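You operate a simulated robot arm through the tools that you are given. There is no shell and no other tool.

Carry out the task below with a simulated robot arm. There is one attempt and no reset: what you move stays moved.

## Task
Wet the sponge, then wipe the feet of jars 56 and 72 on it.
Fine: fill the white tray to about its FULL line from the water jug. Jug and jars go back where they stood. Set down upright: jug, what you pick out.

The check looks at the end state, three seconds after you hand in, the way a careful person would. Anything else that was tipped, shoved, dropped, spilled or broken makes it a failure.

## Robot
A 6-joint arm with a four-finger gripper, fixed in place. Base frame: the origin is on the floor under the middle of its stand, x ahead of it, y to its left, z up. Units: mm, rad, N and s.
It reaches about 1041 mm from its shoulder. Its first joint turns from -2.897 to 2.897 rad. Payload 3.67 kg.
The tool frame sits at the grasp point between the pads (the TCP): z along the fingers, y along the line on which they close. The tips reach 28 mm beyond it. The gripper opens to 112 mm; its body begins 73 mm behind the TCP.
Orientation is that of the tool frame in the base frame, as a unit quaternion [w, x, y, z]. With the fingers straight down and closing along the base's y, the tool's x points along the base's -x, its y along +y and its z along -z.

## Interface
- The arm moves only by the tool nudge_tool. Its argument "deltas" is a list of rows, each an object of numbers (a shift or turn left out is 0, a gripper value left out holds the last): "ax", "ay", "az": the turn, a rotation vector about the tool's x, y, z in units of 4 degrees (1.0 is 4 degrees); "dx", "dy", "dz": the shift along the tool's x, y, z in units of 30 mm (1.0 is 30 mm); "grip": the finger opening in m, from 0 to 0.112. In form: [{"ax": .., "ay": .., "az": .., "dx": .., "dy": .., "dz": .., "grip": ..}, ...]. A call has 1 to 20 rows; each row shifts and turns the commanded pose from where the row before left it, along the tool's axes as they then stand. A call with a number of a shift or a turn outside -1 to 1 is refused whole. Each row takes 0.2 s and may step no farther than 50 mm and 0.15 rad from the row before; otherwise, or with a gripper value out of range, the whole call is refused. A pose out of reach is approached as far as the arm can. The call stops where the force on the tool passes 60 N (or 10 N more than at its start, if that is more) or the arm is blocked; 0.2 s more then pass. The fingers move at their own pace (about 102.5 mm/s each) and stop on an object; they squeeze with about 27 N. The grip force told is the motor's: it shows also when the fingers shut on nothing. Time passes only in rows, and 0.2 s behind the last, so rows that do not move let the fingers close. The reply holds the time, the measured pose of the TCP, the force on the tool along the base axes, the opening and the grip force, in the units named above and with some noise, with the torque about the TCP (base axes, N m) and any sound that the robot's microphone picked up, and new pictures: "show" is both (left out), scene, wrist or none.
- Cameras (640 x 400 px; columns grow to the right, rows downward): "scene" is fixed at [408.5, 642, 1433.7]; the picture's right is [-0.86, -0.50, 0.00], its down [-0.35, 0.61, -0.71] and it looks along [0.36, -0.62, -0.70] (base axes); focal length 227 px, centre (320, 200). "wrist" rides on the gripper at [60, -18, -104] in the tool frame; the picture's right is [0.29, 0.96, 0.00], its down [-0.80, 0.24, -0.55] and it looks along [-0.53, 0.16, 0.83] (tool axes); focal length 234 px, centre (320, 200). There is no depth. A picture from a camera that has moved, and an enlarged one, comes with that camera's place and axes in the base frame and with its lens. The place of the scene camera against the robot may be out by one fixed shift of up to 18 mm in any direction.
- close_up(camera, box): a new picture of the part [left, top, right, bottom] of that camera's present view, enlarged. No time passes.
- close_job(): hands the job in; it is judged then, once.

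Places have to be worked out from the pictures, the camera data and where the tool is seen. Open the gripper and draw the arm clear of the work before you hand the job in, unless the task says otherwise.

The tools are called after "Call:" by a JSON object that holds its "name" and its "arguments". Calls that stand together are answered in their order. nudge_tool: Moves the arm, as the interface text tells. Its arguments: {"type":"object","properties":{"deltas":{"type":"array"},"show":{"type":"string","enum":["both","scene","wrist","none"]}},"required":["deltas"]} The other tools are called the same way: close_up (camera, box) takes an enlarged picture of a part of a camera's view; close_job () hands the job in.

At the start:

```text
clock: 0.0
position: [409.0, 95.2, 1199.8]
tool_rot: [0.0, 0.001, 1.0, 0.002]
ft_force: [-0.9, 0.0, 0.5]
torque: [0.02, 0.02, 0.02]
opening: 112.2
grip_force: 0.2
```

scene: 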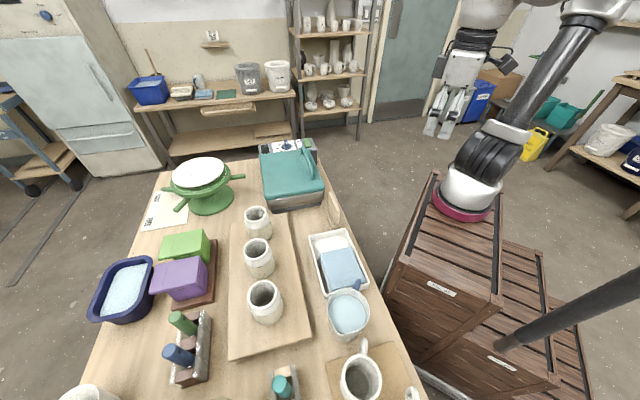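
wrist: 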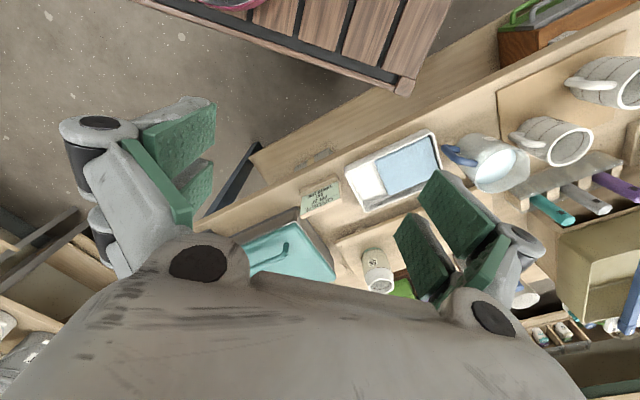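

The scene shows a table with jars, a white tray with a blue sponge, a jug, and other pottery items. I'll look closer at different parts before moving.

Call:
{"name": "close_up", "arguments": {"camera": "scene", "box": [220, 190, 320, 340]}}

Call:
{"name": "close_up", "arguments": {"camera": "scene", "box": [290, 210, 440, 400]}}

Call:
{"name": "close_up", "arguments": {"camera": "scene", "box": [60, 210, 260, 400]}}

Call:
{"name": "close_up", "arguments": {"camera": "wrist", "box": [200, 120, 640, 400]}}

```text
2.67 times, centred on (270, 265) of scene
camera zoom: at [408.5, 642.0, 1433.7], right [-0.86, -0.5, 0.0], down [-0.35, 0.61, -0.71], along [0.36, -0.62, -0.7], focal length 606 px, centre (453, 27)
```

zoom: 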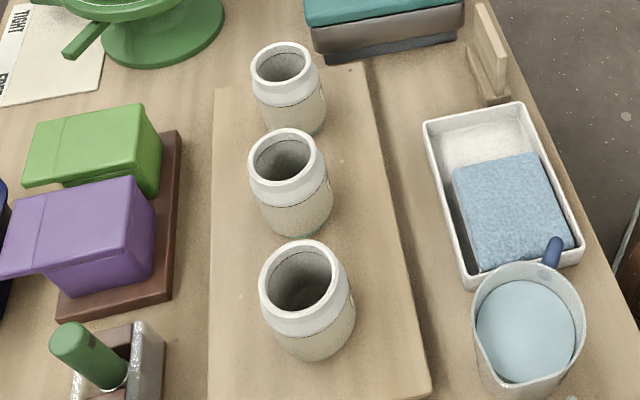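

```text
2.11 times, centred on (365, 305) of scene
camera zoom: at [408.5, 642.0, 1433.7], right [-0.86, -0.5, 0.0], down [-0.35, 0.61, -0.71], along [0.36, -0.62, -0.7], focal length 479 px, centre (225, -21)
```

zoom: 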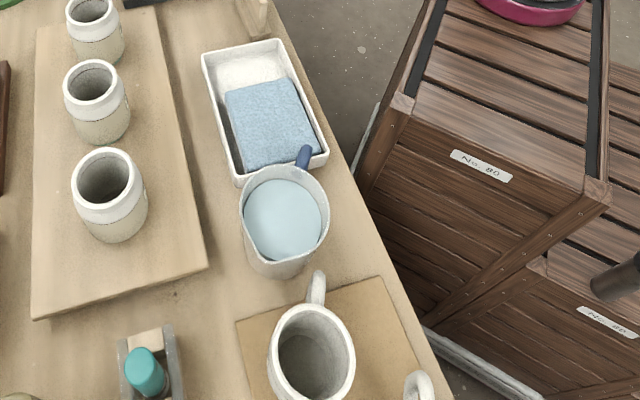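

```text
2.11 times, centred on (160, 305) of scene
camera zoom: at [408.5, 642.0, 1433.7], right [-0.86, -0.5, 0.0], down [-0.35, 0.61, -0.71], along [0.36, -0.62, -0.7], focal length 479 px, centre (657, -21)
```

zoom: 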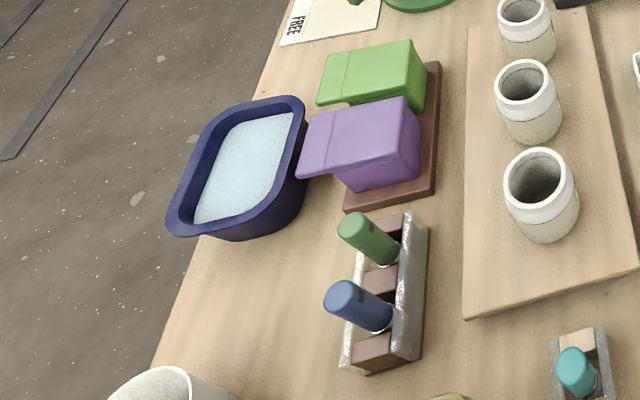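

```text
1.43 times, centred on (420, 260) of wrist
camera zoom: at [347.8, 74.9, 1304.9], right [-0.29, 0.96, 0.0], down [0.8, 0.24, 0.55], along [0.53, 0.16, -0.83], focal length 334 px, centre (177, 114)
```

zoom: 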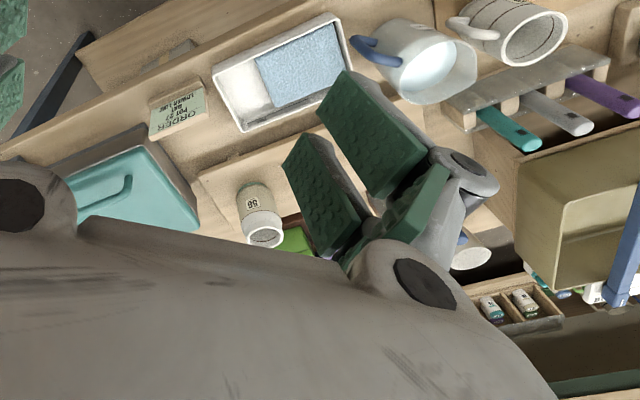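

The rough triangulation needs sharper features, so I'm taking closer looks at the robot stand, the tray and jug, and the labels.

Call:
{"name": "close_up", "arguments": {"camera": "scene", "box": [380, 0, 640, 240]}}

Call:
{"name": "close_up", "arguments": {"camera": "wrist", "box": [320, 110, 540, 240]}}

Call:
{"name": "close_up", "arguments": {"camera": "wrist", "box": [290, 160, 410, 300]}}

Call:
{"name": "close_up", "arguments": {"camera": "scene", "box": [300, 220, 400, 350]}}

```text
1.67 times, centred on (510, 120) of scene
camera zoom: at [408.5, 642.0, 1433.7], right [-0.86, -0.5, 0.0], down [-0.35, 0.61, -0.71], along [0.36, -0.62, -0.7], focal length 379 px, centre (3, 333)
```

zoom: 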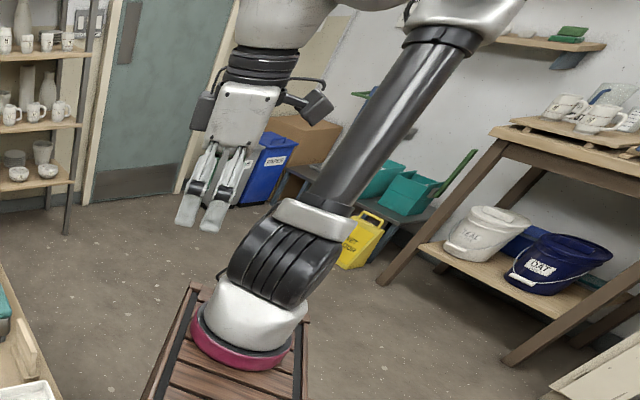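

```text
2.91 times, centred on (430, 175) of wrist
camera zoom: at [347.8, 74.9, 1304.9], right [-0.29, 0.96, 0.0], down [0.8, 0.24, 0.55], along [0.53, 0.16, -0.83], focal length 681 px, centre (0, 273)
```

zoom: 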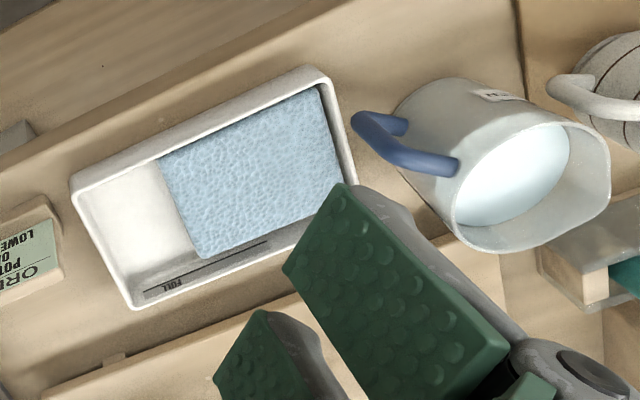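

```text
2.86 times, centred on (350, 230) of wrist
camera zoom: at [347.8, 74.9, 1304.9], right [-0.29, 0.96, 0.0], down [0.8, 0.24, 0.55], along [0.53, 0.16, -0.83], focal length 669 px, centre (234, 114)
```

zoom: 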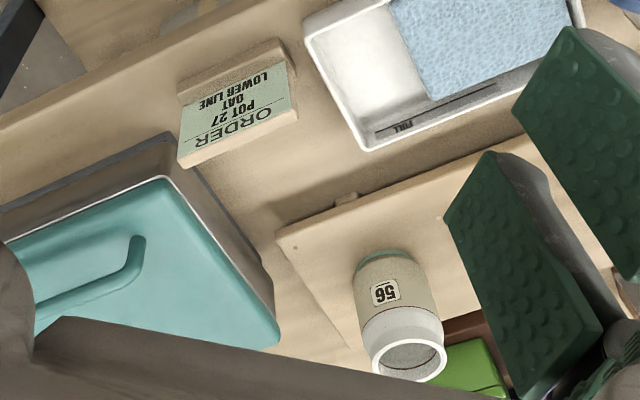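

```text
3.08 times, centred on (350, 285) of scene
camera zoom: at [408.5, 642.0, 1433.7], right [-0.86, -0.5, 0.0], down [-0.35, 0.61, -0.71], along [0.36, -0.62, -0.7], focal length 700 px, centre (228, -62)
```

zoom: 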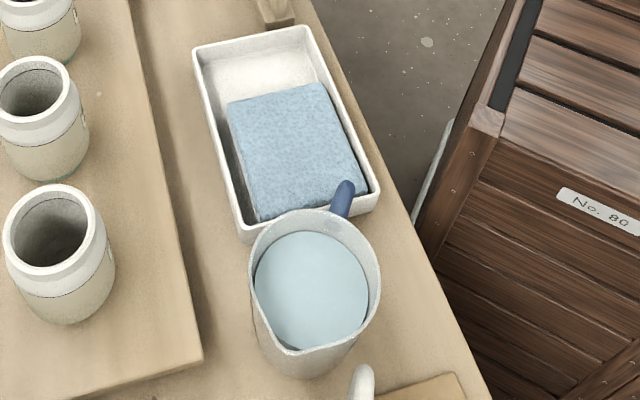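

The wrist view shows jar 56 nearest the order card, the FULL line inside the tray's far wall, and a jug with a blue handle pointing towards −y. I'm moving the arm sideways in +y at the same height to see the other jar labels.

Call:
{"name": "nudge_tool", "arguments": {"deltas": [{"dy": 1}, {"dy": 1}, {"dy": 1}, {"dy": 1}, {"dy": 1}, {"dy": 1}]}}

```text
clock: 1.4
position: [408.6, 273.0, 1198.5]
tool_rot: [0.0, -0.001, 1.0, 0.001]
ft_force: [0.6, -0.5, 0.1]
torque: [0.02, 0.02, 0.0]
opening: 111.8
grip_force: 0.0
camera wrist: at [348.9, 254.1, 1304.0], right [-0.29, 0.96, 0.0], down [0.8, 0.24, 0.55], along [0.53, 0.16, -0.83], focal length 234 px, centre (320, 200)
```

scene: 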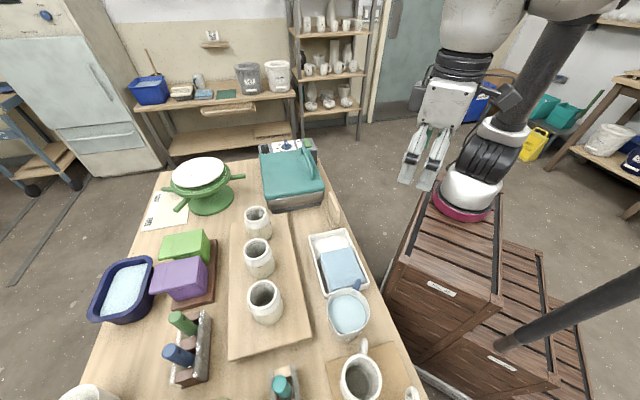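
wrist: 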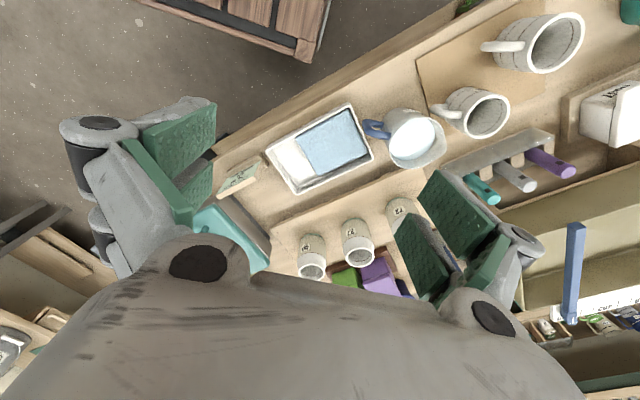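

All three jars now show between the fingers, so I'm enlarging that area to read the numbers.

Call:
{"name": "close_up", "arguments": {"camera": "wrist", "box": [290, 190, 430, 290]}}

Call:
{"name": "close_up", "arguments": {"camera": "wrist", "box": [250, 80, 470, 210]}}

Call:
{"name": "close_up", "arguments": {"camera": "wrist", "box": [400, 0, 640, 150]}}

```text
4.00 times, centred on (360, 240) of wrist
camera zoom: at [348.9, 254.1, 1304.0], right [-0.29, 0.96, 0.0], down [0.8, 0.24, 0.55], along [0.53, 0.16, -0.83], focal length 937 px, centre (160, 40)
```

zoom: 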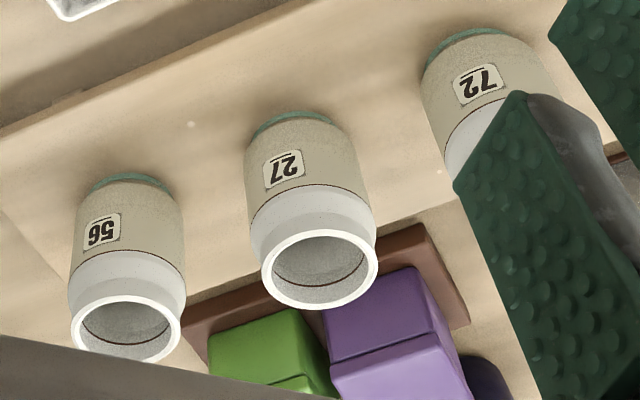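

```text
2.91 times, centred on (360, 145) of wrist
camera zoom: at [348.9, 254.1, 1304.0], right [-0.29, 0.96, 0.0], down [0.8, 0.24, 0.55], along [0.53, 0.16, -0.83], focal length 681 px, centre (204, 360)
```

zoom: 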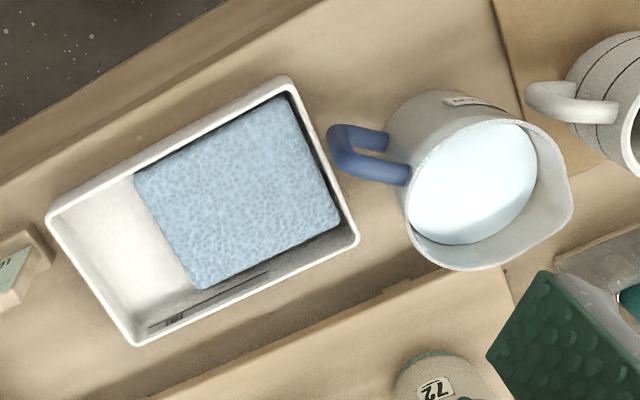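

```text
2.67 times, centred on (520, 75) of wrist
camera zoom: at [348.9, 254.1, 1304.0], right [-0.29, 0.96, 0.0], down [0.8, 0.24, 0.55], along [0.53, 0.16, -0.83], focal length 624 px, centre (-213, 533)
```

zoom: 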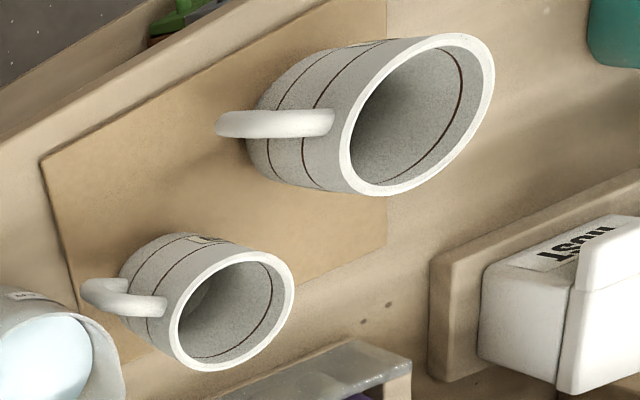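

The jars read 56, 27 and 72 in order of increasing y, with teal glaze on their feet, so 27 must stay untouched. I'm checking the finger geometry before planning the grip on the jug body, which is about 92 mm across.

Call:
{"name": "close_up", "arguments": {"camera": "wrist", "box": [50, 80, 250, 280]}}

Call:
{"name": "close_up", "arguments": {"camera": "scene", "box": [385, 30, 525, 200]}}

Call:
{"name": "close_up", "arguments": {"camera": "scene", "box": [320, 280, 440, 400]}}

```text
2.00 times, centred on (150, 180) of wrist
camera zoom: at [348.9, 254.1, 1304.0], right [-0.29, 0.96, 0.0], down [0.8, 0.24, 0.55], along [0.53, 0.16, -0.83], focal length 468 px, centre (660, 240)
```

zoom: 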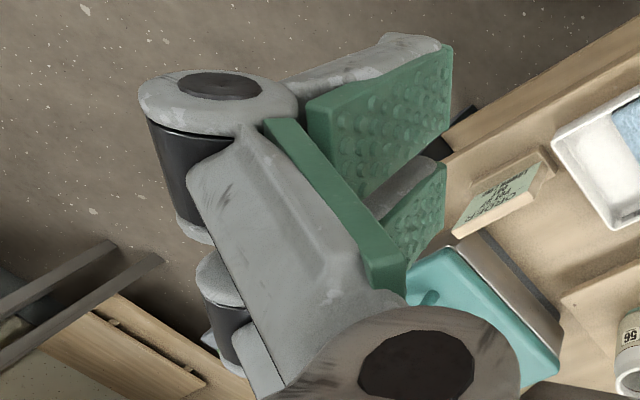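

```text
2.35 times, centred on (455, 115) of scene
camera zoom: at [408.5, 642.0, 1433.7], right [-0.86, -0.5, 0.0], down [-0.35, 0.61, -0.71], along [0.36, -0.62, -0.7], focal length 535 px, centre (2, 400)
```

zoom: 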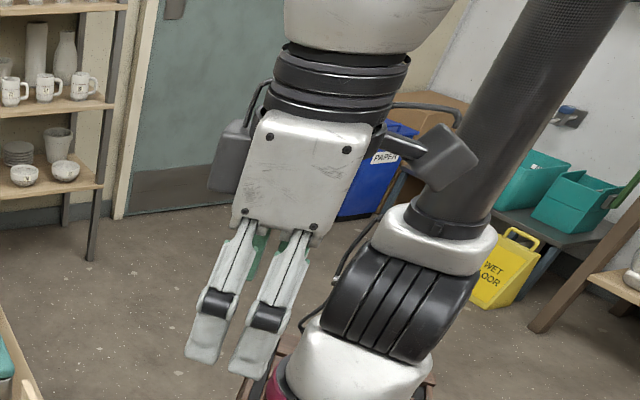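

```text
3.33 times, centred on (380, 340) of scene
camera zoom: at [408.5, 642.0, 1433.7], right [-0.86, -0.5, 0.0], down [-0.35, 0.61, -0.71], along [0.36, -0.62, -0.7], focal length 758 px, centre (120, -267)
```

zoom: 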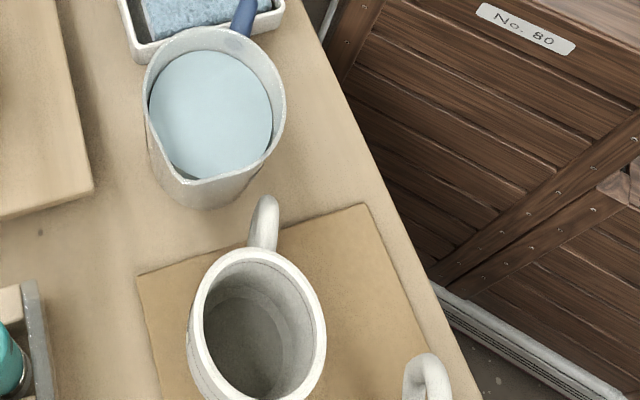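

The fingers are two adjacent pads per side, spanning about ±30 mm in tool x. I'm going down and over towards the jug, with the tips still about 140 mm above its rim, for a more accurate stereo view.

Call:
{"name": "nudge_tool", "arguments": {"deltas": [{"dy": 0.98, "dz": 0.79}, {"dy": 0.98, "dz": 0.79}, {"dy": 0.98, "dz": 0.79}, {"dy": 0.98, "dz": 0.79}, {"dy": 0.98, "dz": 0.79}, {}]}}

```text
clock: 2.8
position: [407.2, 421.7, 1079.2]
tool_rot: [0.0, 0.0, 1.0, 0.001]
ft_force: [-0.1, 0.1, -0.4]
torque: [0.03, -0.02, 0.02]
opening: 112.1
grip_force: 0.0
camera wrist: at [347.3, 402.3, 1186.0], right [-0.29, 0.96, 0.0], down [0.8, 0.24, 0.55], along [0.53, 0.16, -0.83], focal length 234 px, centre (320, 200)
```

scene: 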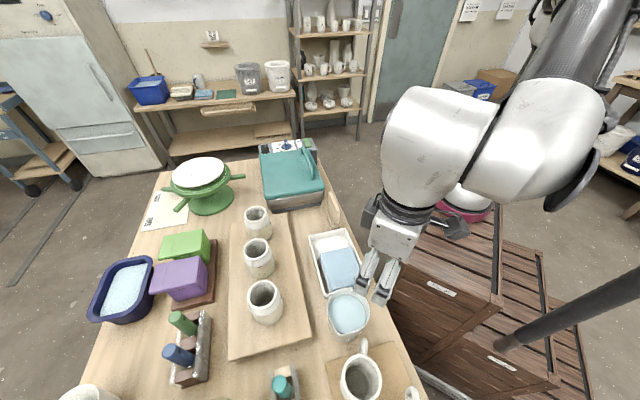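
wrist: 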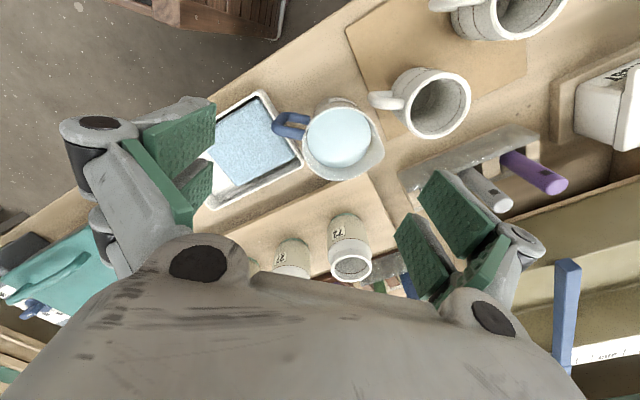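

Jug, tray and jar 72 are all visible from here, so I'm enlarging them for measurement.

Call:
{"name": "close_up", "arguments": {"camera": "wrist", "box": [250, 70, 410, 190]}}

Call:
{"name": "close_up", "arguments": {"camera": "wrist", "box": [190, 80, 350, 210]}}

Call:
{"name": "close_up", "arguments": {"camera": "wrist", "box": [270, 190, 420, 300]}}

Call:
{"name": "close_up", "arguments": {"camera": "wrist", "box": [340, 20, 560, 220]}}

```text
3.33 times, centred on (330, 130) of wrist
camera zoom: at [347.3, 402.3, 1186.0], right [-0.29, 0.96, 0.0], down [0.8, 0.24, 0.55], along [0.53, 0.16, -0.83], focal length 781 px, centre (287, 433)
```

zoom: 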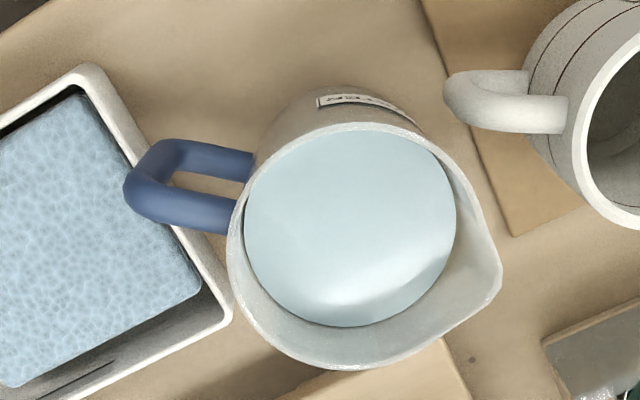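

```text
3.08 times, centred on (270, 145) of wrist
camera zoom: at [347.3, 402.3, 1186.0], right [-0.29, 0.96, 0.0], down [0.8, 0.24, 0.55], along [0.53, 0.16, -0.83], focal length 720 px, centre (474, 369)
```

zoom: 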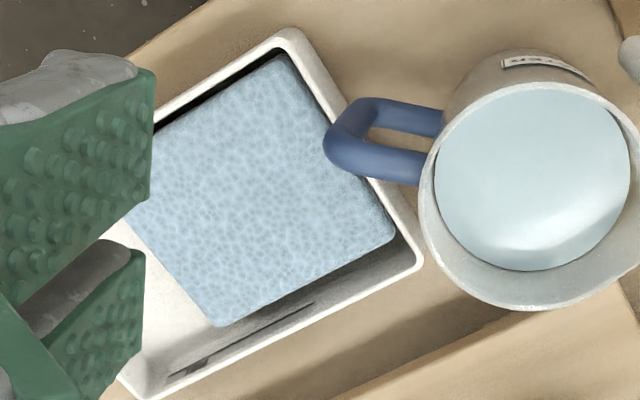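

```text
3.64 times, centred on (345, 245) of wrist
camera zoom: at [347.3, 402.3, 1186.0], right [-0.29, 0.96, 0.0], down [0.8, 0.24, 0.55], along [0.53, 0.16, -0.83], focal length 852 px, centre (229, 36)
```

zoom: 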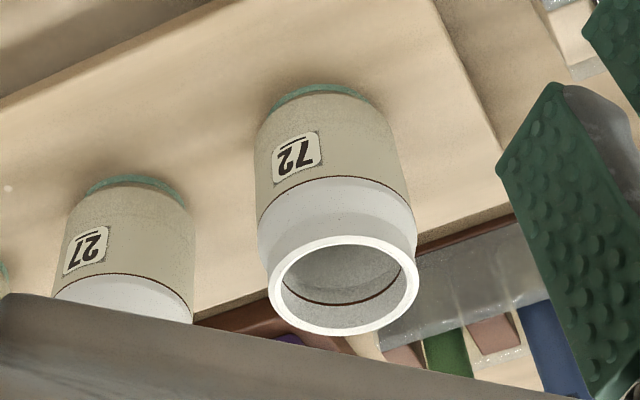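

```text
2.00 times, centred on (450, 120) of wrist
camera zoom: at [347.3, 402.3, 1186.0], right [-0.29, 0.96, 0.0], down [0.8, 0.24, 0.55], along [0.53, 0.16, -0.83], focal length 468 px, centre (60, 360)
```

zoom: 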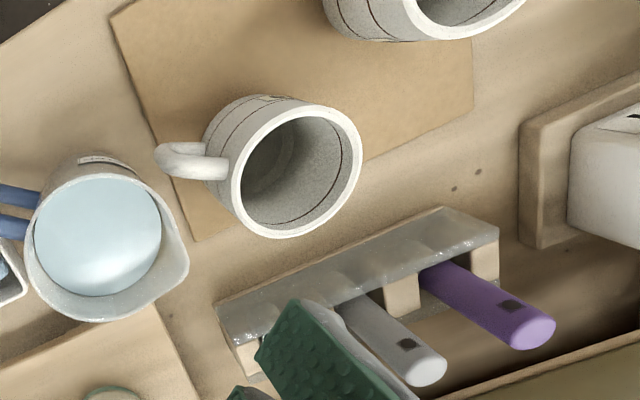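

From stereo I get the jug centre at about (440, 457), rim z≈910 and Ø≈95 mm, with the handle towards −y and the spout towards +y. The tray centre is about (540, 312), rim z≈824. Before touching anything I'm testing in free air that the arm can yaw and lean as pouring needs, starting by moving over the pour spot.

Call:
{"name": "nudge_tool", "arguments": {"deltas": [{"dx": -1, "dy": -0.867}, {"dx": -1, "dy": -0.867}, {"dx": -1, "dy": -0.867}, {"dx": -1, "dy": -0.867}, {"dx": -1, "dy": -0.867}, {"dx": -1, "dy": -0.867}, {"az": -1}, {"az": -1}, {"az": -1}, {"az": -1}, {"az": -1}, {"az": -1}, {"az": -1}, {"az": -1}, {"az": -1}, {"az": -1}, {"az": -1}, {"az": -1}]}}

```text
clock: 6.6
position: [588.0, 265.0, 1080.5]
tool_rot: [0.0, -0.407, 0.914, 0.0]
ft_force: [0.3, -0.1, -0.1]
torque: [-0.03, -0.04, 0.01]
opening: 112.0
grip_force: 0.0
camera wrist: at [561.3, 207.9, 1186.1], right [-0.91, 0.42, 0.0], down [0.35, 0.75, 0.55], along [0.24, 0.5, -0.83], focal length 234 px, centre (320, 200)
```

scene: 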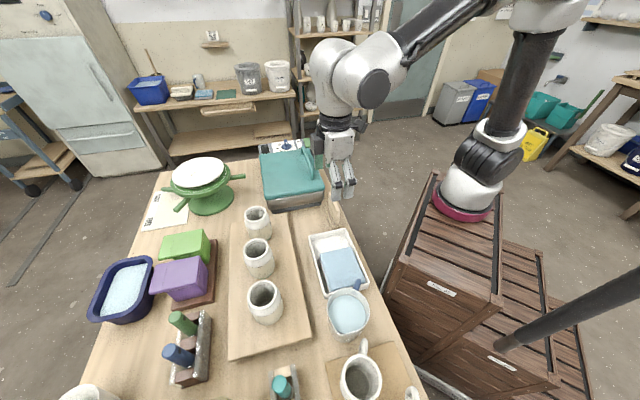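
wrist: 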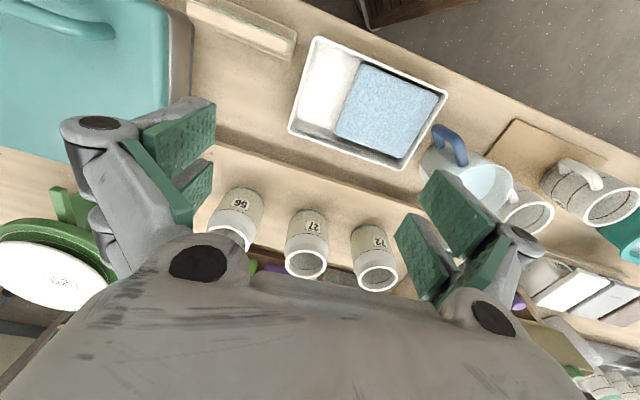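

This is a clean view of all the jars plus the tray, so I'm enlarging it for measurement before continuing the yaw.

Call:
{"name": "close_up", "arguments": {"camera": "wrist", "box": [200, 170, 420, 300]}}

Call:
{"name": "close_up", "arguments": {"camera": "wrist", "box": [280, 30, 460, 180]}}

Call:
{"name": "close_up", "arguments": {"camera": "scene", "box": [300, 220, 380, 300]}}

```text
2.91 times, centred on (310, 235) of wrist
camera zoom: at [561.3, 207.9, 1186.1], right [-0.91, 0.42, 0.0], down [0.35, 0.75, 0.55], along [0.24, 0.5, -0.83], focal length 681 px, centre (349, 98)
```

zoom: 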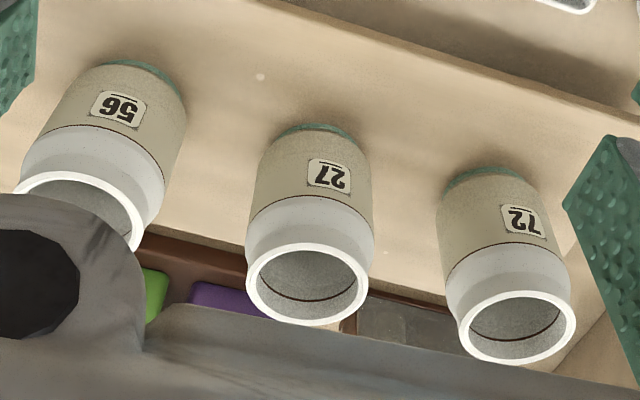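

```text
2.67 times, centred on (370, 105) of wrist
camera zoom: at [561.3, 207.9, 1186.1], right [-0.91, 0.42, 0.0], down [0.35, 0.75, 0.55], along [0.24, 0.5, -0.83], focal length 624 px, centre (187, 453)
```

zoom: 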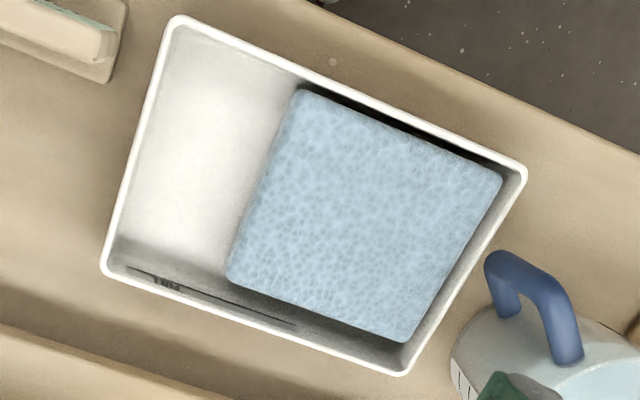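

```text
5.00 times, centred on (340, 260) of scene
camera zoom: at [408.5, 642.0, 1433.7], right [-0.86, -0.5, 0.0], down [-0.35, 0.61, -0.71], along [0.36, -0.62, -0.7], focal length 1137 px, centre (220, -100)
```

zoom: 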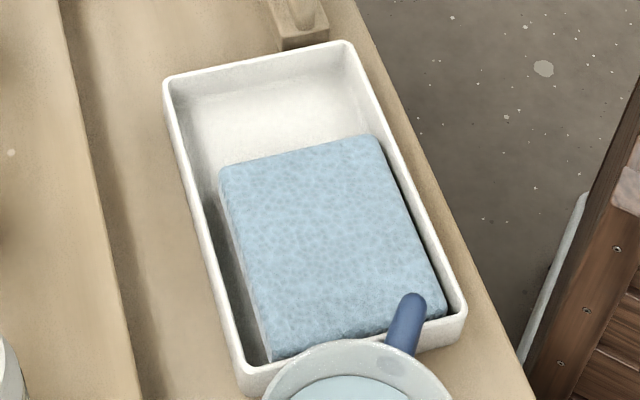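

I'll magnify the FULL mark to judge how far below the rim it sits.

Call:
{"name": "close_up", "arguments": {"camera": "wrist", "box": [284, 100, 364, 150]}}

Call:
{"name": "close_up", "arguments": {"camera": "wrist", "box": [410, 110, 560, 210]}}

```text
8.00 times, centred on (324, 125) of wrist
camera zoom: at [561.3, 207.9, 1186.1], right [-0.91, 0.42, 0.0], down [0.35, 0.75, 0.55], along [0.24, 0.5, -0.83], focal length 1873 px, centre (288, 800)
```

zoom: 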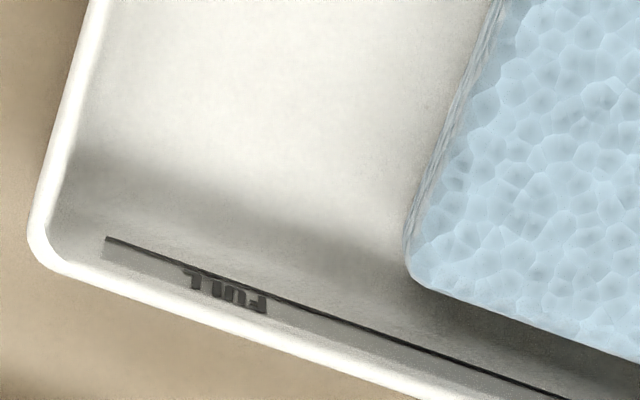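

```text
4.00 times, centred on (485, 160) of wrist
camera zoom: at [561.3, 207.9, 1186.1], right [-0.91, 0.42, 0.0], down [0.35, 0.75, 0.55], along [0.24, 0.5, -0.83], focal length 937 px, centre (-340, 360)
```

zoom: 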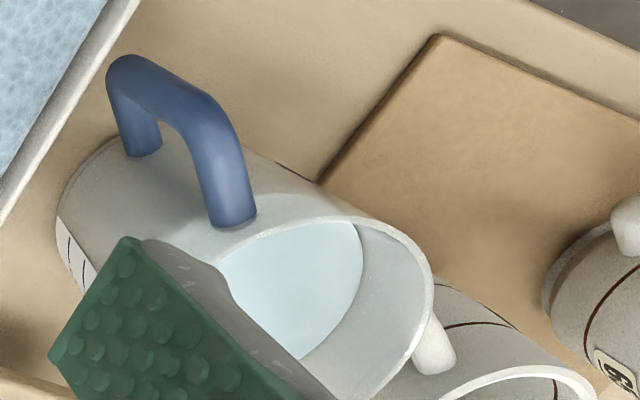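

Jar centres now come out consistently: 56 at (780, 363), 27 at (700, 452) and 72 at (611, 533), mouths at z≈941. The FULL line is roughly 13 mm below the tray rim. I'm continuing the free-air test by finishing the yaw and starting to lean.

Call:
{"name": "nudge_tool", "arguments": {"deltas": [{"az": -1}, {"az": -1}, {"az": -1}, {"az": -1}, {"az": -1}, {"az": -1}, {"az": -1}, {"az": -1}, {"az": -1}, {"az": -1}, {"az": -1}, {"az": -1}, {"az": -0.25}, {"ay": 1}, {"ay": 1}, {"ay": 1}, {"ay": 1}, {"ay": 1}, {"ay": 1}, {"ay": 1}]}}

Call:
{"name": "nudge_tool", "arguments": {"deltas": [{"ay": 1}, {"ay": 1}, {"ay": 1}, {"ay": 1}, {"ay": 1}, {"ay": 1}, {"ay": 1}, {"ay": 1}, {"ay": 1}, {"ay": 1}, {"ay": 1}]}}

```text
clock: 10.8
position: [588.2, 263.9, 1079.3]
tool_rot: [0.16, 0.727, -0.643, 0.181]
ft_force: [-1.0, 0.2, 1.0]
torque: [0.03, -0.05, -0.03]
opening: 112.0
grip_force: 0.0
camera wrist: at [606.1, 262.1, 1202.5], right [-0.92, -0.37, 0.14], down [-0.36, 0.93, 0.11], along [-0.17, 0.06, -0.98], focal length 234 px, centre (320, 200)
```

scene: 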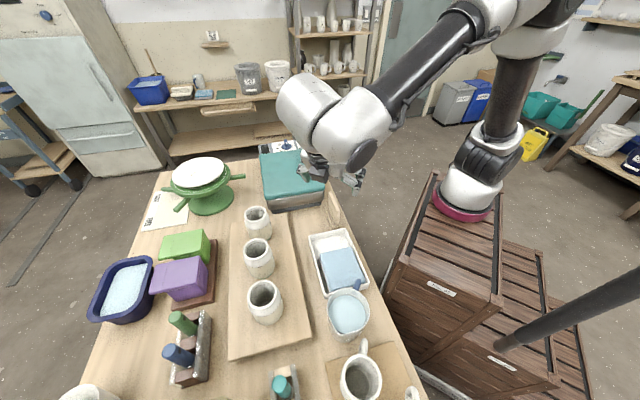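
wrist: 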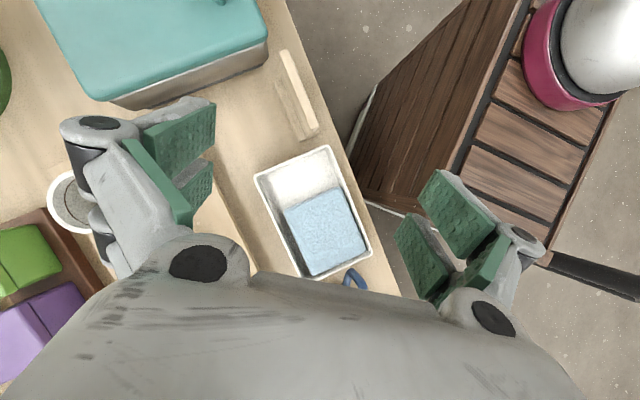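

```text
clock: 13.2
position: [587.2, 265.6, 1082.2]
tool_rot: [0.389, 0.606, -0.536, 0.44]
ft_force: [0.2, 0.3, -0.1]
torque: [0.02, 0.01, 0.02]
opening: 112.0
grip_force: 0.0
camera wrist: at [595.4, 346.4, 1171.6], right [-0.94, -0.21, 0.27], down [-0.33, 0.74, -0.59], along [-0.08, -0.64, -0.76], focal length 234 px, centre (320, 200)
```

scene: 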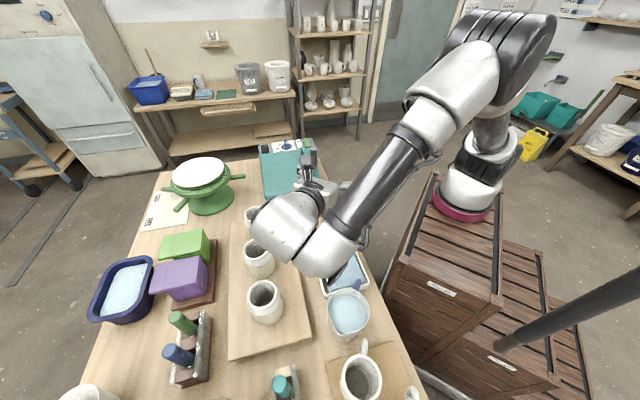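
wrist: 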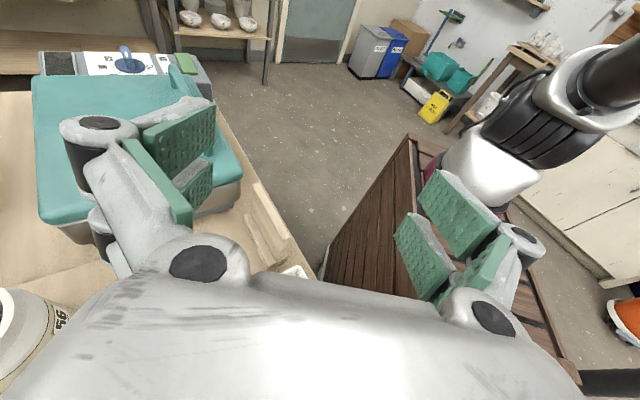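

The arm holds the full 72° lean, but with spout direction 97° the wrist would pass near jar 72. I'll test leaning along the tray's long axis (spout direction 135°) instead, so I'm leaning back, yawing more and leaning again.

Call:
{"name": "nudge_tool", "arguments": {"deltas": [{"ay": -1}, {"ay": -1}, {"ay": -1}, {"ay": -1}, {"ay": -1}, {"ay": -1}, {"ay": -1}, {"ay": -1}, {"ay": -1}, {"ay": -1}, {"ay": -1}, {"ay": -1}, {"ay": -1}, {"ay": -1}, {"ay": -1}, {"ay": -1}, {"ay": -1}, {"ay": -1}], "show": "none"}}

Call:
{"name": "nudge_tool", "arguments": {"deltas": [{"az": -1}, {"az": -1}, {"az": -1}, {"az": -1}, {"az": -1}, {"az": -1}, {"az": -1}, {"az": -1}, {"az": -1}, {"az": -0.5}], "show": "both"}}

Call:
{"name": "nudge_tool", "arguments": {"deltas": [{"ay": 1}, {"ay": 1}, {"ay": 1}, {"ay": 1}, {"ay": 1}, {"ay": 1}, {"ay": 1}, {"ay": 1}, {"ay": 1}, {"ay": 1}, {"ay": 1}, {"ay": 1}, {"ay": 1}, {"ay": 1}, {"ay": 1}, {"ay": 1}, {"ay": 1}, {"ay": 1}]}}

```text
clock: 17.0
position: [588.0, 264.7, 1080.9]
tool_rot: [-0.001, 0.749, -0.662, 0.0]
ft_force: [1.0, 0.2, 0.0]
torque: [-0.02, 0.02, 0.01]
opening: 112.0
grip_force: 0.0
```

```text
clock: 19.2
position: [588.3, 265.5, 1080.6]
tool_rot: [0.001, 0.924, -0.382, 0.0]
ft_force: [0.0, 0.7, 0.1]
torque: [0.04, -0.03, -0.01]
opening: 112.2
grip_force: 0.1
camera wrist: at [642.9, 234.3, 1186.5], right [-0.47, -0.88, 0.0], down [-0.73, 0.39, 0.55], along [-0.49, 0.26, -0.83], focal length 234 px, centre (320, 200)
```

scene: 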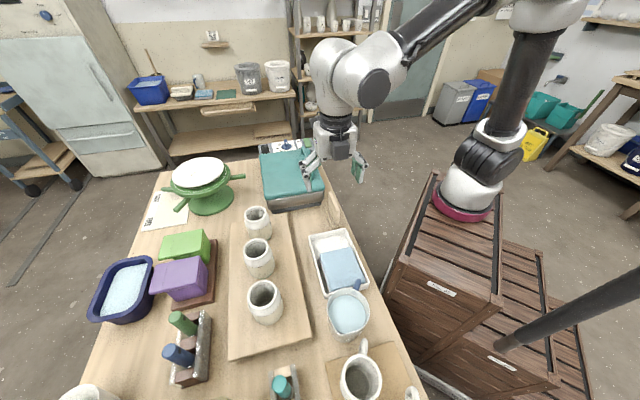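
wrist: 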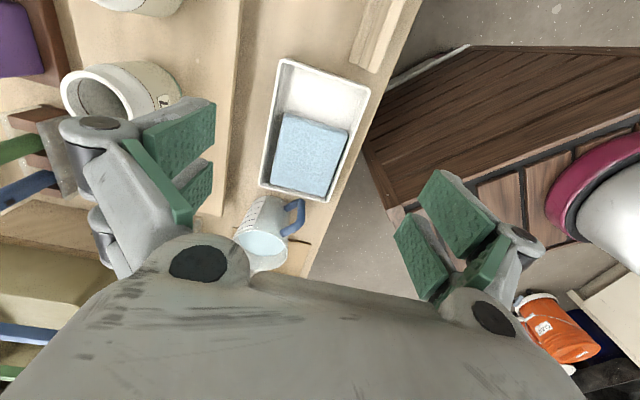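

```text
clock: 23.0
position: [588.3, 265.7, 1080.0]
tool_rot: [0.225, 0.747, -0.31, 0.543]
ft_force: [0.1, -0.9, 0.3]
torque: [0.02, -0.03, 0.02]
opening: 112.0
grip_force: 0.0
camera wrist: at [543.2, 333.8, 1171.4], right [-0.61, -0.74, 0.27], down [-0.72, 0.38, -0.59], along [0.33, -0.56, -0.76], focal length 234 px, centre (320, 200)
```

scene: 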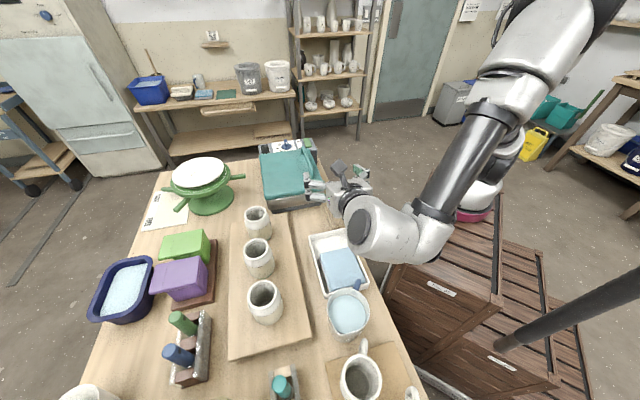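
wrist: 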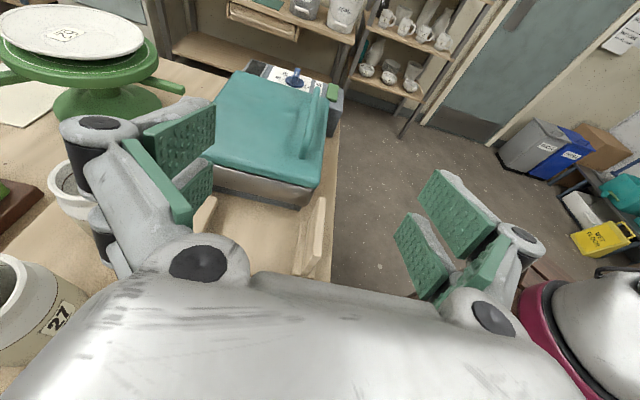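

Both leans are reachable, and 135° keeps the wrist clear of the jars. The nearby mug's handle at about (386, 480) limits the −x fingers, so I'll close along a base angle of about 22°. I'm leaning back, yawing to that angle and moving above the jug at the same height.

Call:
{"name": "nudge_tool", "arguments": {"deltas": [{"ay": -1}, {"ay": -1}, {"ay": -1}, {"ay": -1}, {"ay": -1}, {"ay": -1}, {"ay": -1}, {"ay": -1}, {"ay": -1}, {"ay": -1}, {"ay": -1}, {"ay": -1}, {"ay": -1}, {"ay": -1}, {"ay": -1}, {"ay": -1}, {"ay": -1}, {"ay": -1}], "show": "none"}}

Call:
{"name": "nudge_tool", "arguments": {"deltas": [{"az": 1}, {"az": 1}, {"az": 1}, {"az": 1}, {"az": 1}, {"az": 0.75}, {"dx": -0.971, "dy": 0.27}, {"dx": -0.971, "dy": 0.27}, {"dx": -0.971, "dy": 0.27}, {"dx": -0.971, "dy": 0.27}, {"dx": -0.971, "dy": 0.27}, {"dx": -0.971, "dy": 0.27}, {"dx": -0.971, "dy": 0.27}, {"dx": -0.971, "dy": 0.27}, {}]}}

```text
clock: 26.8
position: [588.6, 265.1, 1080.8]
tool_rot: [0.0, 0.924, -0.383, -0.001]
ft_force: [0.6, 0.8, 0.2]
torque: [0.0, -0.03, 0.01]
opening: 111.7
grip_force: 0.0
```

```text
clock: 30.0
position: [439.9, 456.8, 1081.2]
tool_rot: [-0.001, 0.829, -0.559, -0.001]
ft_force: [-0.4, -0.3, 0.1]
torque: [0.02, -0.02, 0.01]
opening: 112.1
grip_force: 0.1
camera wrist: at [478.7, 407.7, 1186.6], right [-0.78, -0.63, 0.0], down [-0.52, 0.65, 0.55], along [-0.35, 0.43, -0.83], focal length 234 px, centre (320, 200)
```

scene: 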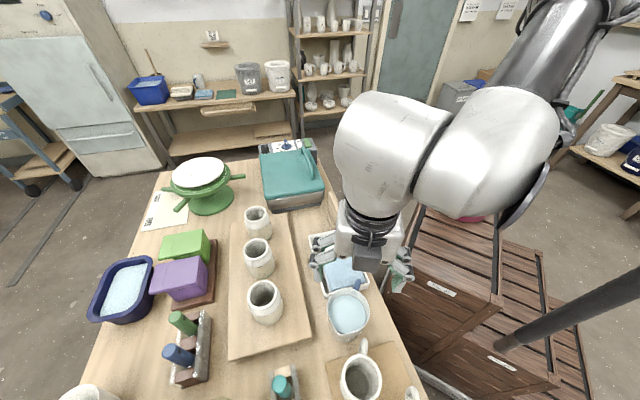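
wrist: 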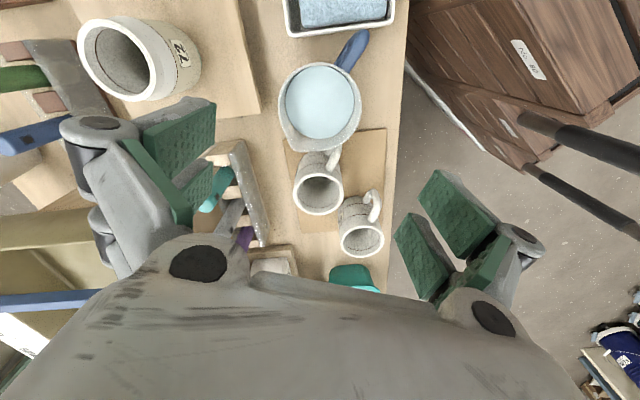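

The yaw is as planned (tool x at 292°). I'm zooming on the jug to check its position against the TCP.

Call:
{"name": "close_up", "arguments": {"camera": "wrist", "box": [250, 20, 410, 230]}}

Call:
{"name": "close_up", "arguments": {"camera": "wrist", "box": [260, 40, 380, 160]}}

```text
1.90 times, centred on (330, 125) of wrist
camera zoom: at [478.7, 407.7, 1186.6], right [-0.78, -0.63, 0.0], down [-0.52, 0.65, 0.55], along [-0.35, 0.43, -0.83], focal length 446 px, centre (301, 343)
```

zoom: 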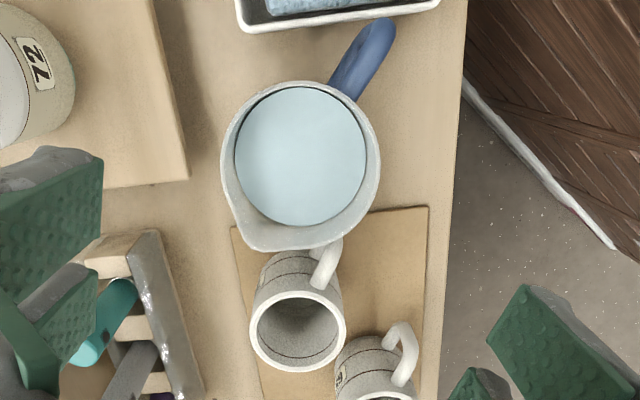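

```text
3.33 times, centred on (320, 100) of wrist
camera zoom: at [478.7, 407.7, 1186.6], right [-0.78, -0.63, 0.0], down [-0.52, 0.65, 0.55], along [-0.35, 0.43, -0.83], focal length 781 px, centre (320, 533)
```

zoom: 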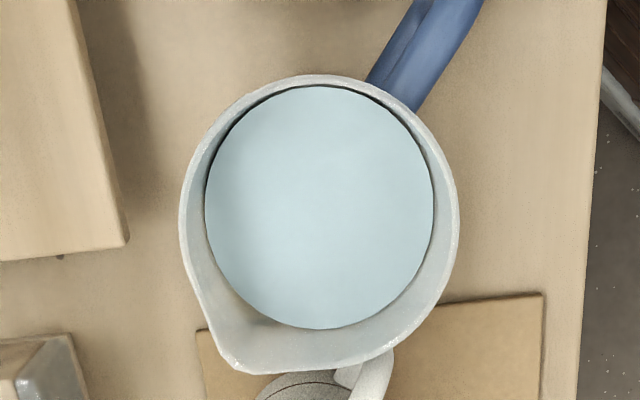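

The rim fit gives the jug centre at (439.5, 457), radius 47, which matches the TCP within 1 mm. I'm descending until the tips are just above rim level, then checking.

Call:
{"name": "nudge_tool", "arguments": {"deltas": [{"dz": 0.9, "grip": 0.112}, {"dz": 0.9}, {"dz": 0.9}, {"dz": 0.9}, {"dz": 0.8}, {}]}}

```text
clock: 31.4
position: [439.9, 459.4, 948.7]
tool_rot: [-0.001, 0.829, -0.559, -0.001]
ft_force: [-0.9, -0.5, 0.7]
torque: [-0.02, -0.01, 0.0]
opening: 112.1
grip_force: 0.0
camera wrist: at [479.2, 408.9, 1055.0], right [-0.78, -0.63, 0.0], down [-0.52, 0.65, 0.55], along [-0.35, 0.43, -0.83], focal length 234 px, centre (320, 200)
```

scene: 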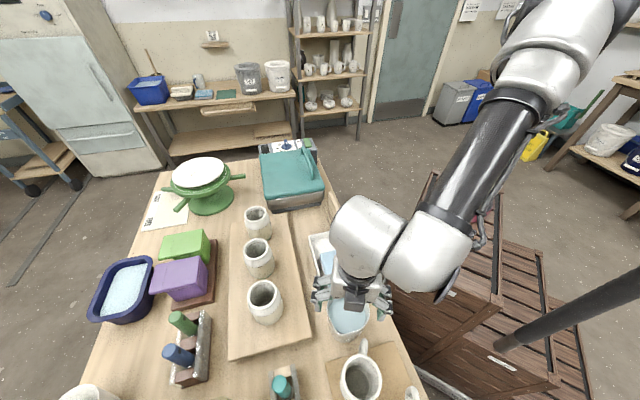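
wrist: 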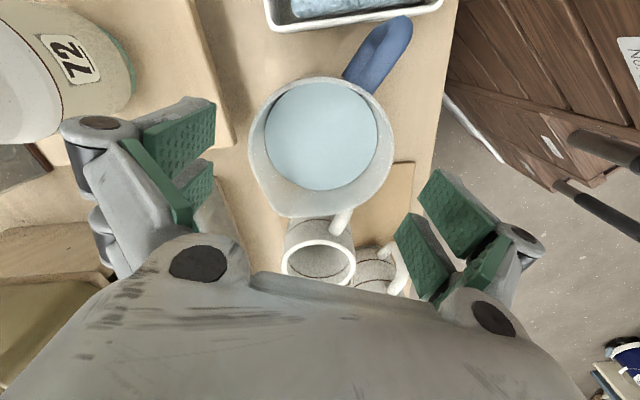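

The rim fit in the tool frame puts the jug within about 1.3 mm of the TCP on both axes, and the fingers have room on both sides. I'm descending slowly to a TCP height of about 860.

Call:
{"name": "nudge_tool", "arguments": {"deltas": [{"dz": 0.5}, {"dz": 0.5}, {"dz": 0.5}, {"dz": 0.5}, {"dz": 0.5}, {"dz": 0.45}, {}]}}

```text
clock: 33.0
position: [440.2, 458.0, 861.4]
tool_rot: [0.0, 0.829, -0.56, -0.001]
ft_force: [0.7, -0.1, 1.2]
torque: [0.0, -0.02, 0.06]
opening: 112.2
grip_force: 0.1
camera wrist: at [478.5, 407.2, 966.5], right [-0.78, -0.63, 0.0], down [-0.52, 0.65, 0.55], along [-0.35, 0.43, -0.83], focal length 234 px, centre (320, 200)
```

scene: 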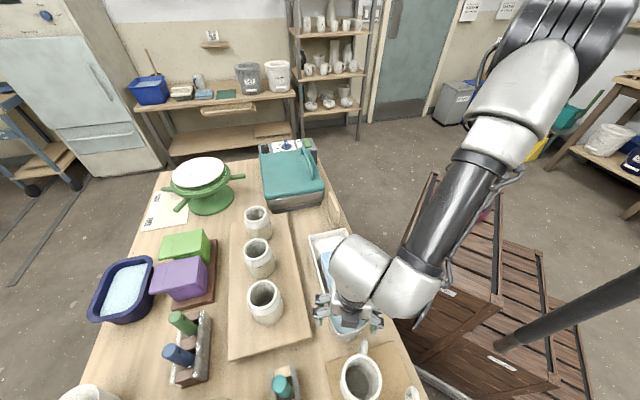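
wrist: 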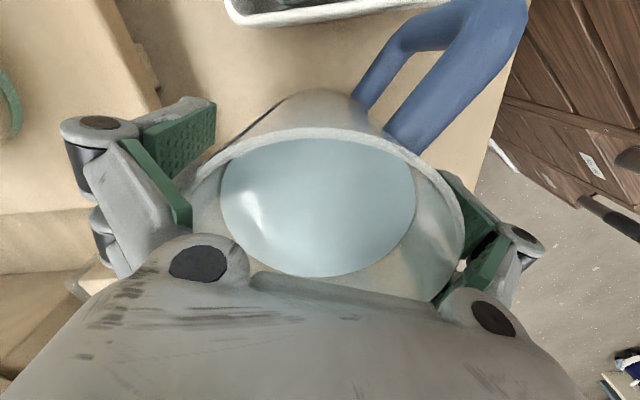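

The fingers straddle the jug with the rim between them and no contact force. I'm closing the fingers gradually.

Call:
{"name": "nudge_tool", "arguments": {"deltas": [{"grip": 0.104}, {"grip": 0.1}, {"grip": 0.097}, {"grip": 0.094}, {"grip": 0.09}, {"grip": 0.08}, {"grip": 0.06}, {}, {}]}}

```text
clock: 35.0
position: [439.8, 457.4, 862.8]
tool_rot: [-0.002, 0.829, -0.559, -0.001]
ft_force: [10.0, 6.8, 53.4]
torque: [0.02, 0.11, 0.08]
opening: 105.7
grip_force: 27.0
camera wrist: at [478.4, 407.4, 968.4], right [-0.78, -0.63, 0.0], down [-0.52, 0.65, 0.56], along [-0.35, 0.44, -0.83], focal length 234 px, centre (320, 200)
```

scene: 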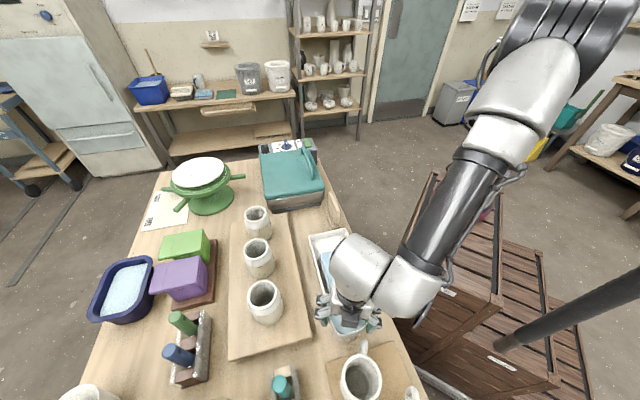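
wrist: 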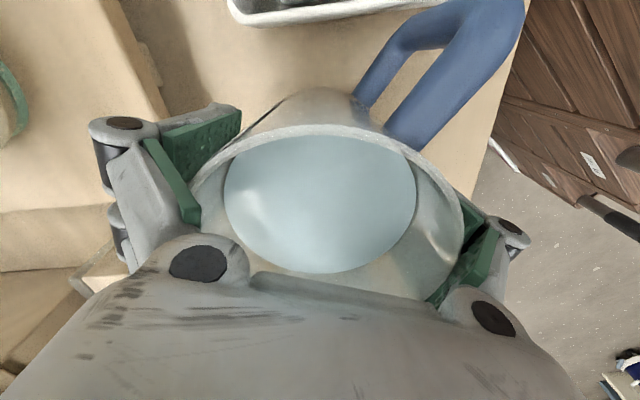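

The grip holds at 27 N with opening 105.7, so the jug is wider lower down, and closing has pushed about 53 N vertically. I'm easing upward a few millimetres to relieve that and begin the lift.

Call:
{"name": "nudge_tool", "arguments": {"deltas": [{"dz": -0.05}, {"dz": -0.05}, {}]}}

```text
clock: 35.8
position: [439.2, 456.3, 863.6]
tool_rot: [0.001, 0.829, -0.559, -0.001]
ft_force: [1.7, 9.7, 18.5]
torque: [-0.15, -0.12, 0.09]
opening: 104.5
grip_force: 27.5
camera wrist: at [478.4, 406.8, 969.1], right [-0.78, -0.63, 0.0], down [-0.52, 0.65, 0.55], along [-0.35, 0.43, -0.83], focal length 234 px, centre (320, 200)
```

scene: 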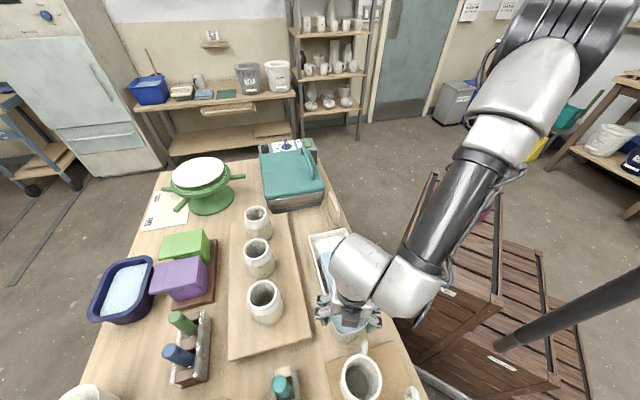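
wrist: 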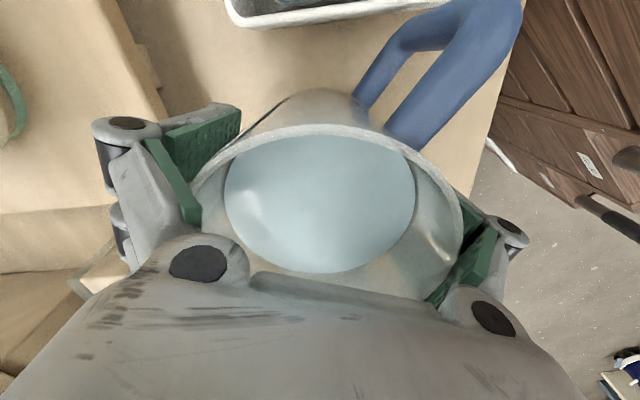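

Force dropped to 18 N with a slight tightening of the opening. I'm continuing up in small steps to see whether the jug comes along.

Call:
{"name": "nudge_tool", "arguments": {"deltas": [{"dz": -0.05}, {"dz": -0.05}, {"dz": -0.05}, {"dz": -0.05}, {}]}}

```text
clock: 37.0
position: [440.2, 455.5, 870.2]
tool_rot: [0.0, 0.829, -0.559, 0.0]
ft_force: [-6.0, -4.1, 12.7]
torque: [0.07, -0.11, 0.0]
opening: 95.1
grip_force: 26.7
camera wrist: at [479.1, 406.8, 975.5], right [-0.78, -0.63, 0.0], down [-0.52, 0.65, 0.55], along [-0.35, 0.43, -0.83], focal length 234 px, centre (320, 200)
```

scene: 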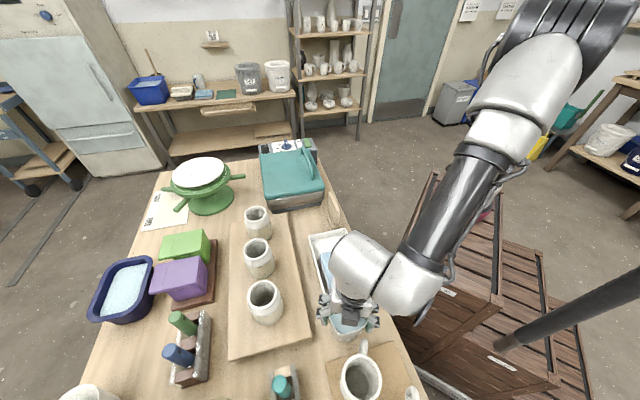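
wrist: 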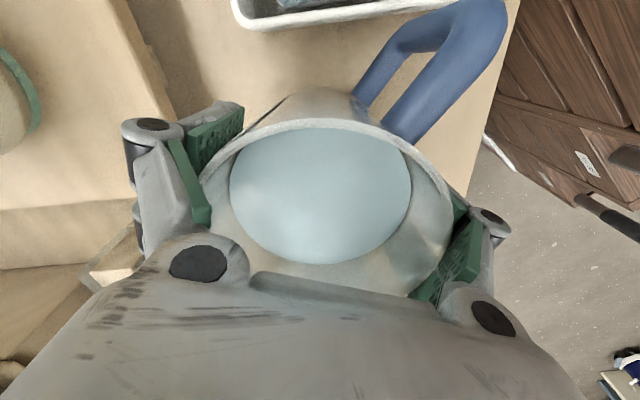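

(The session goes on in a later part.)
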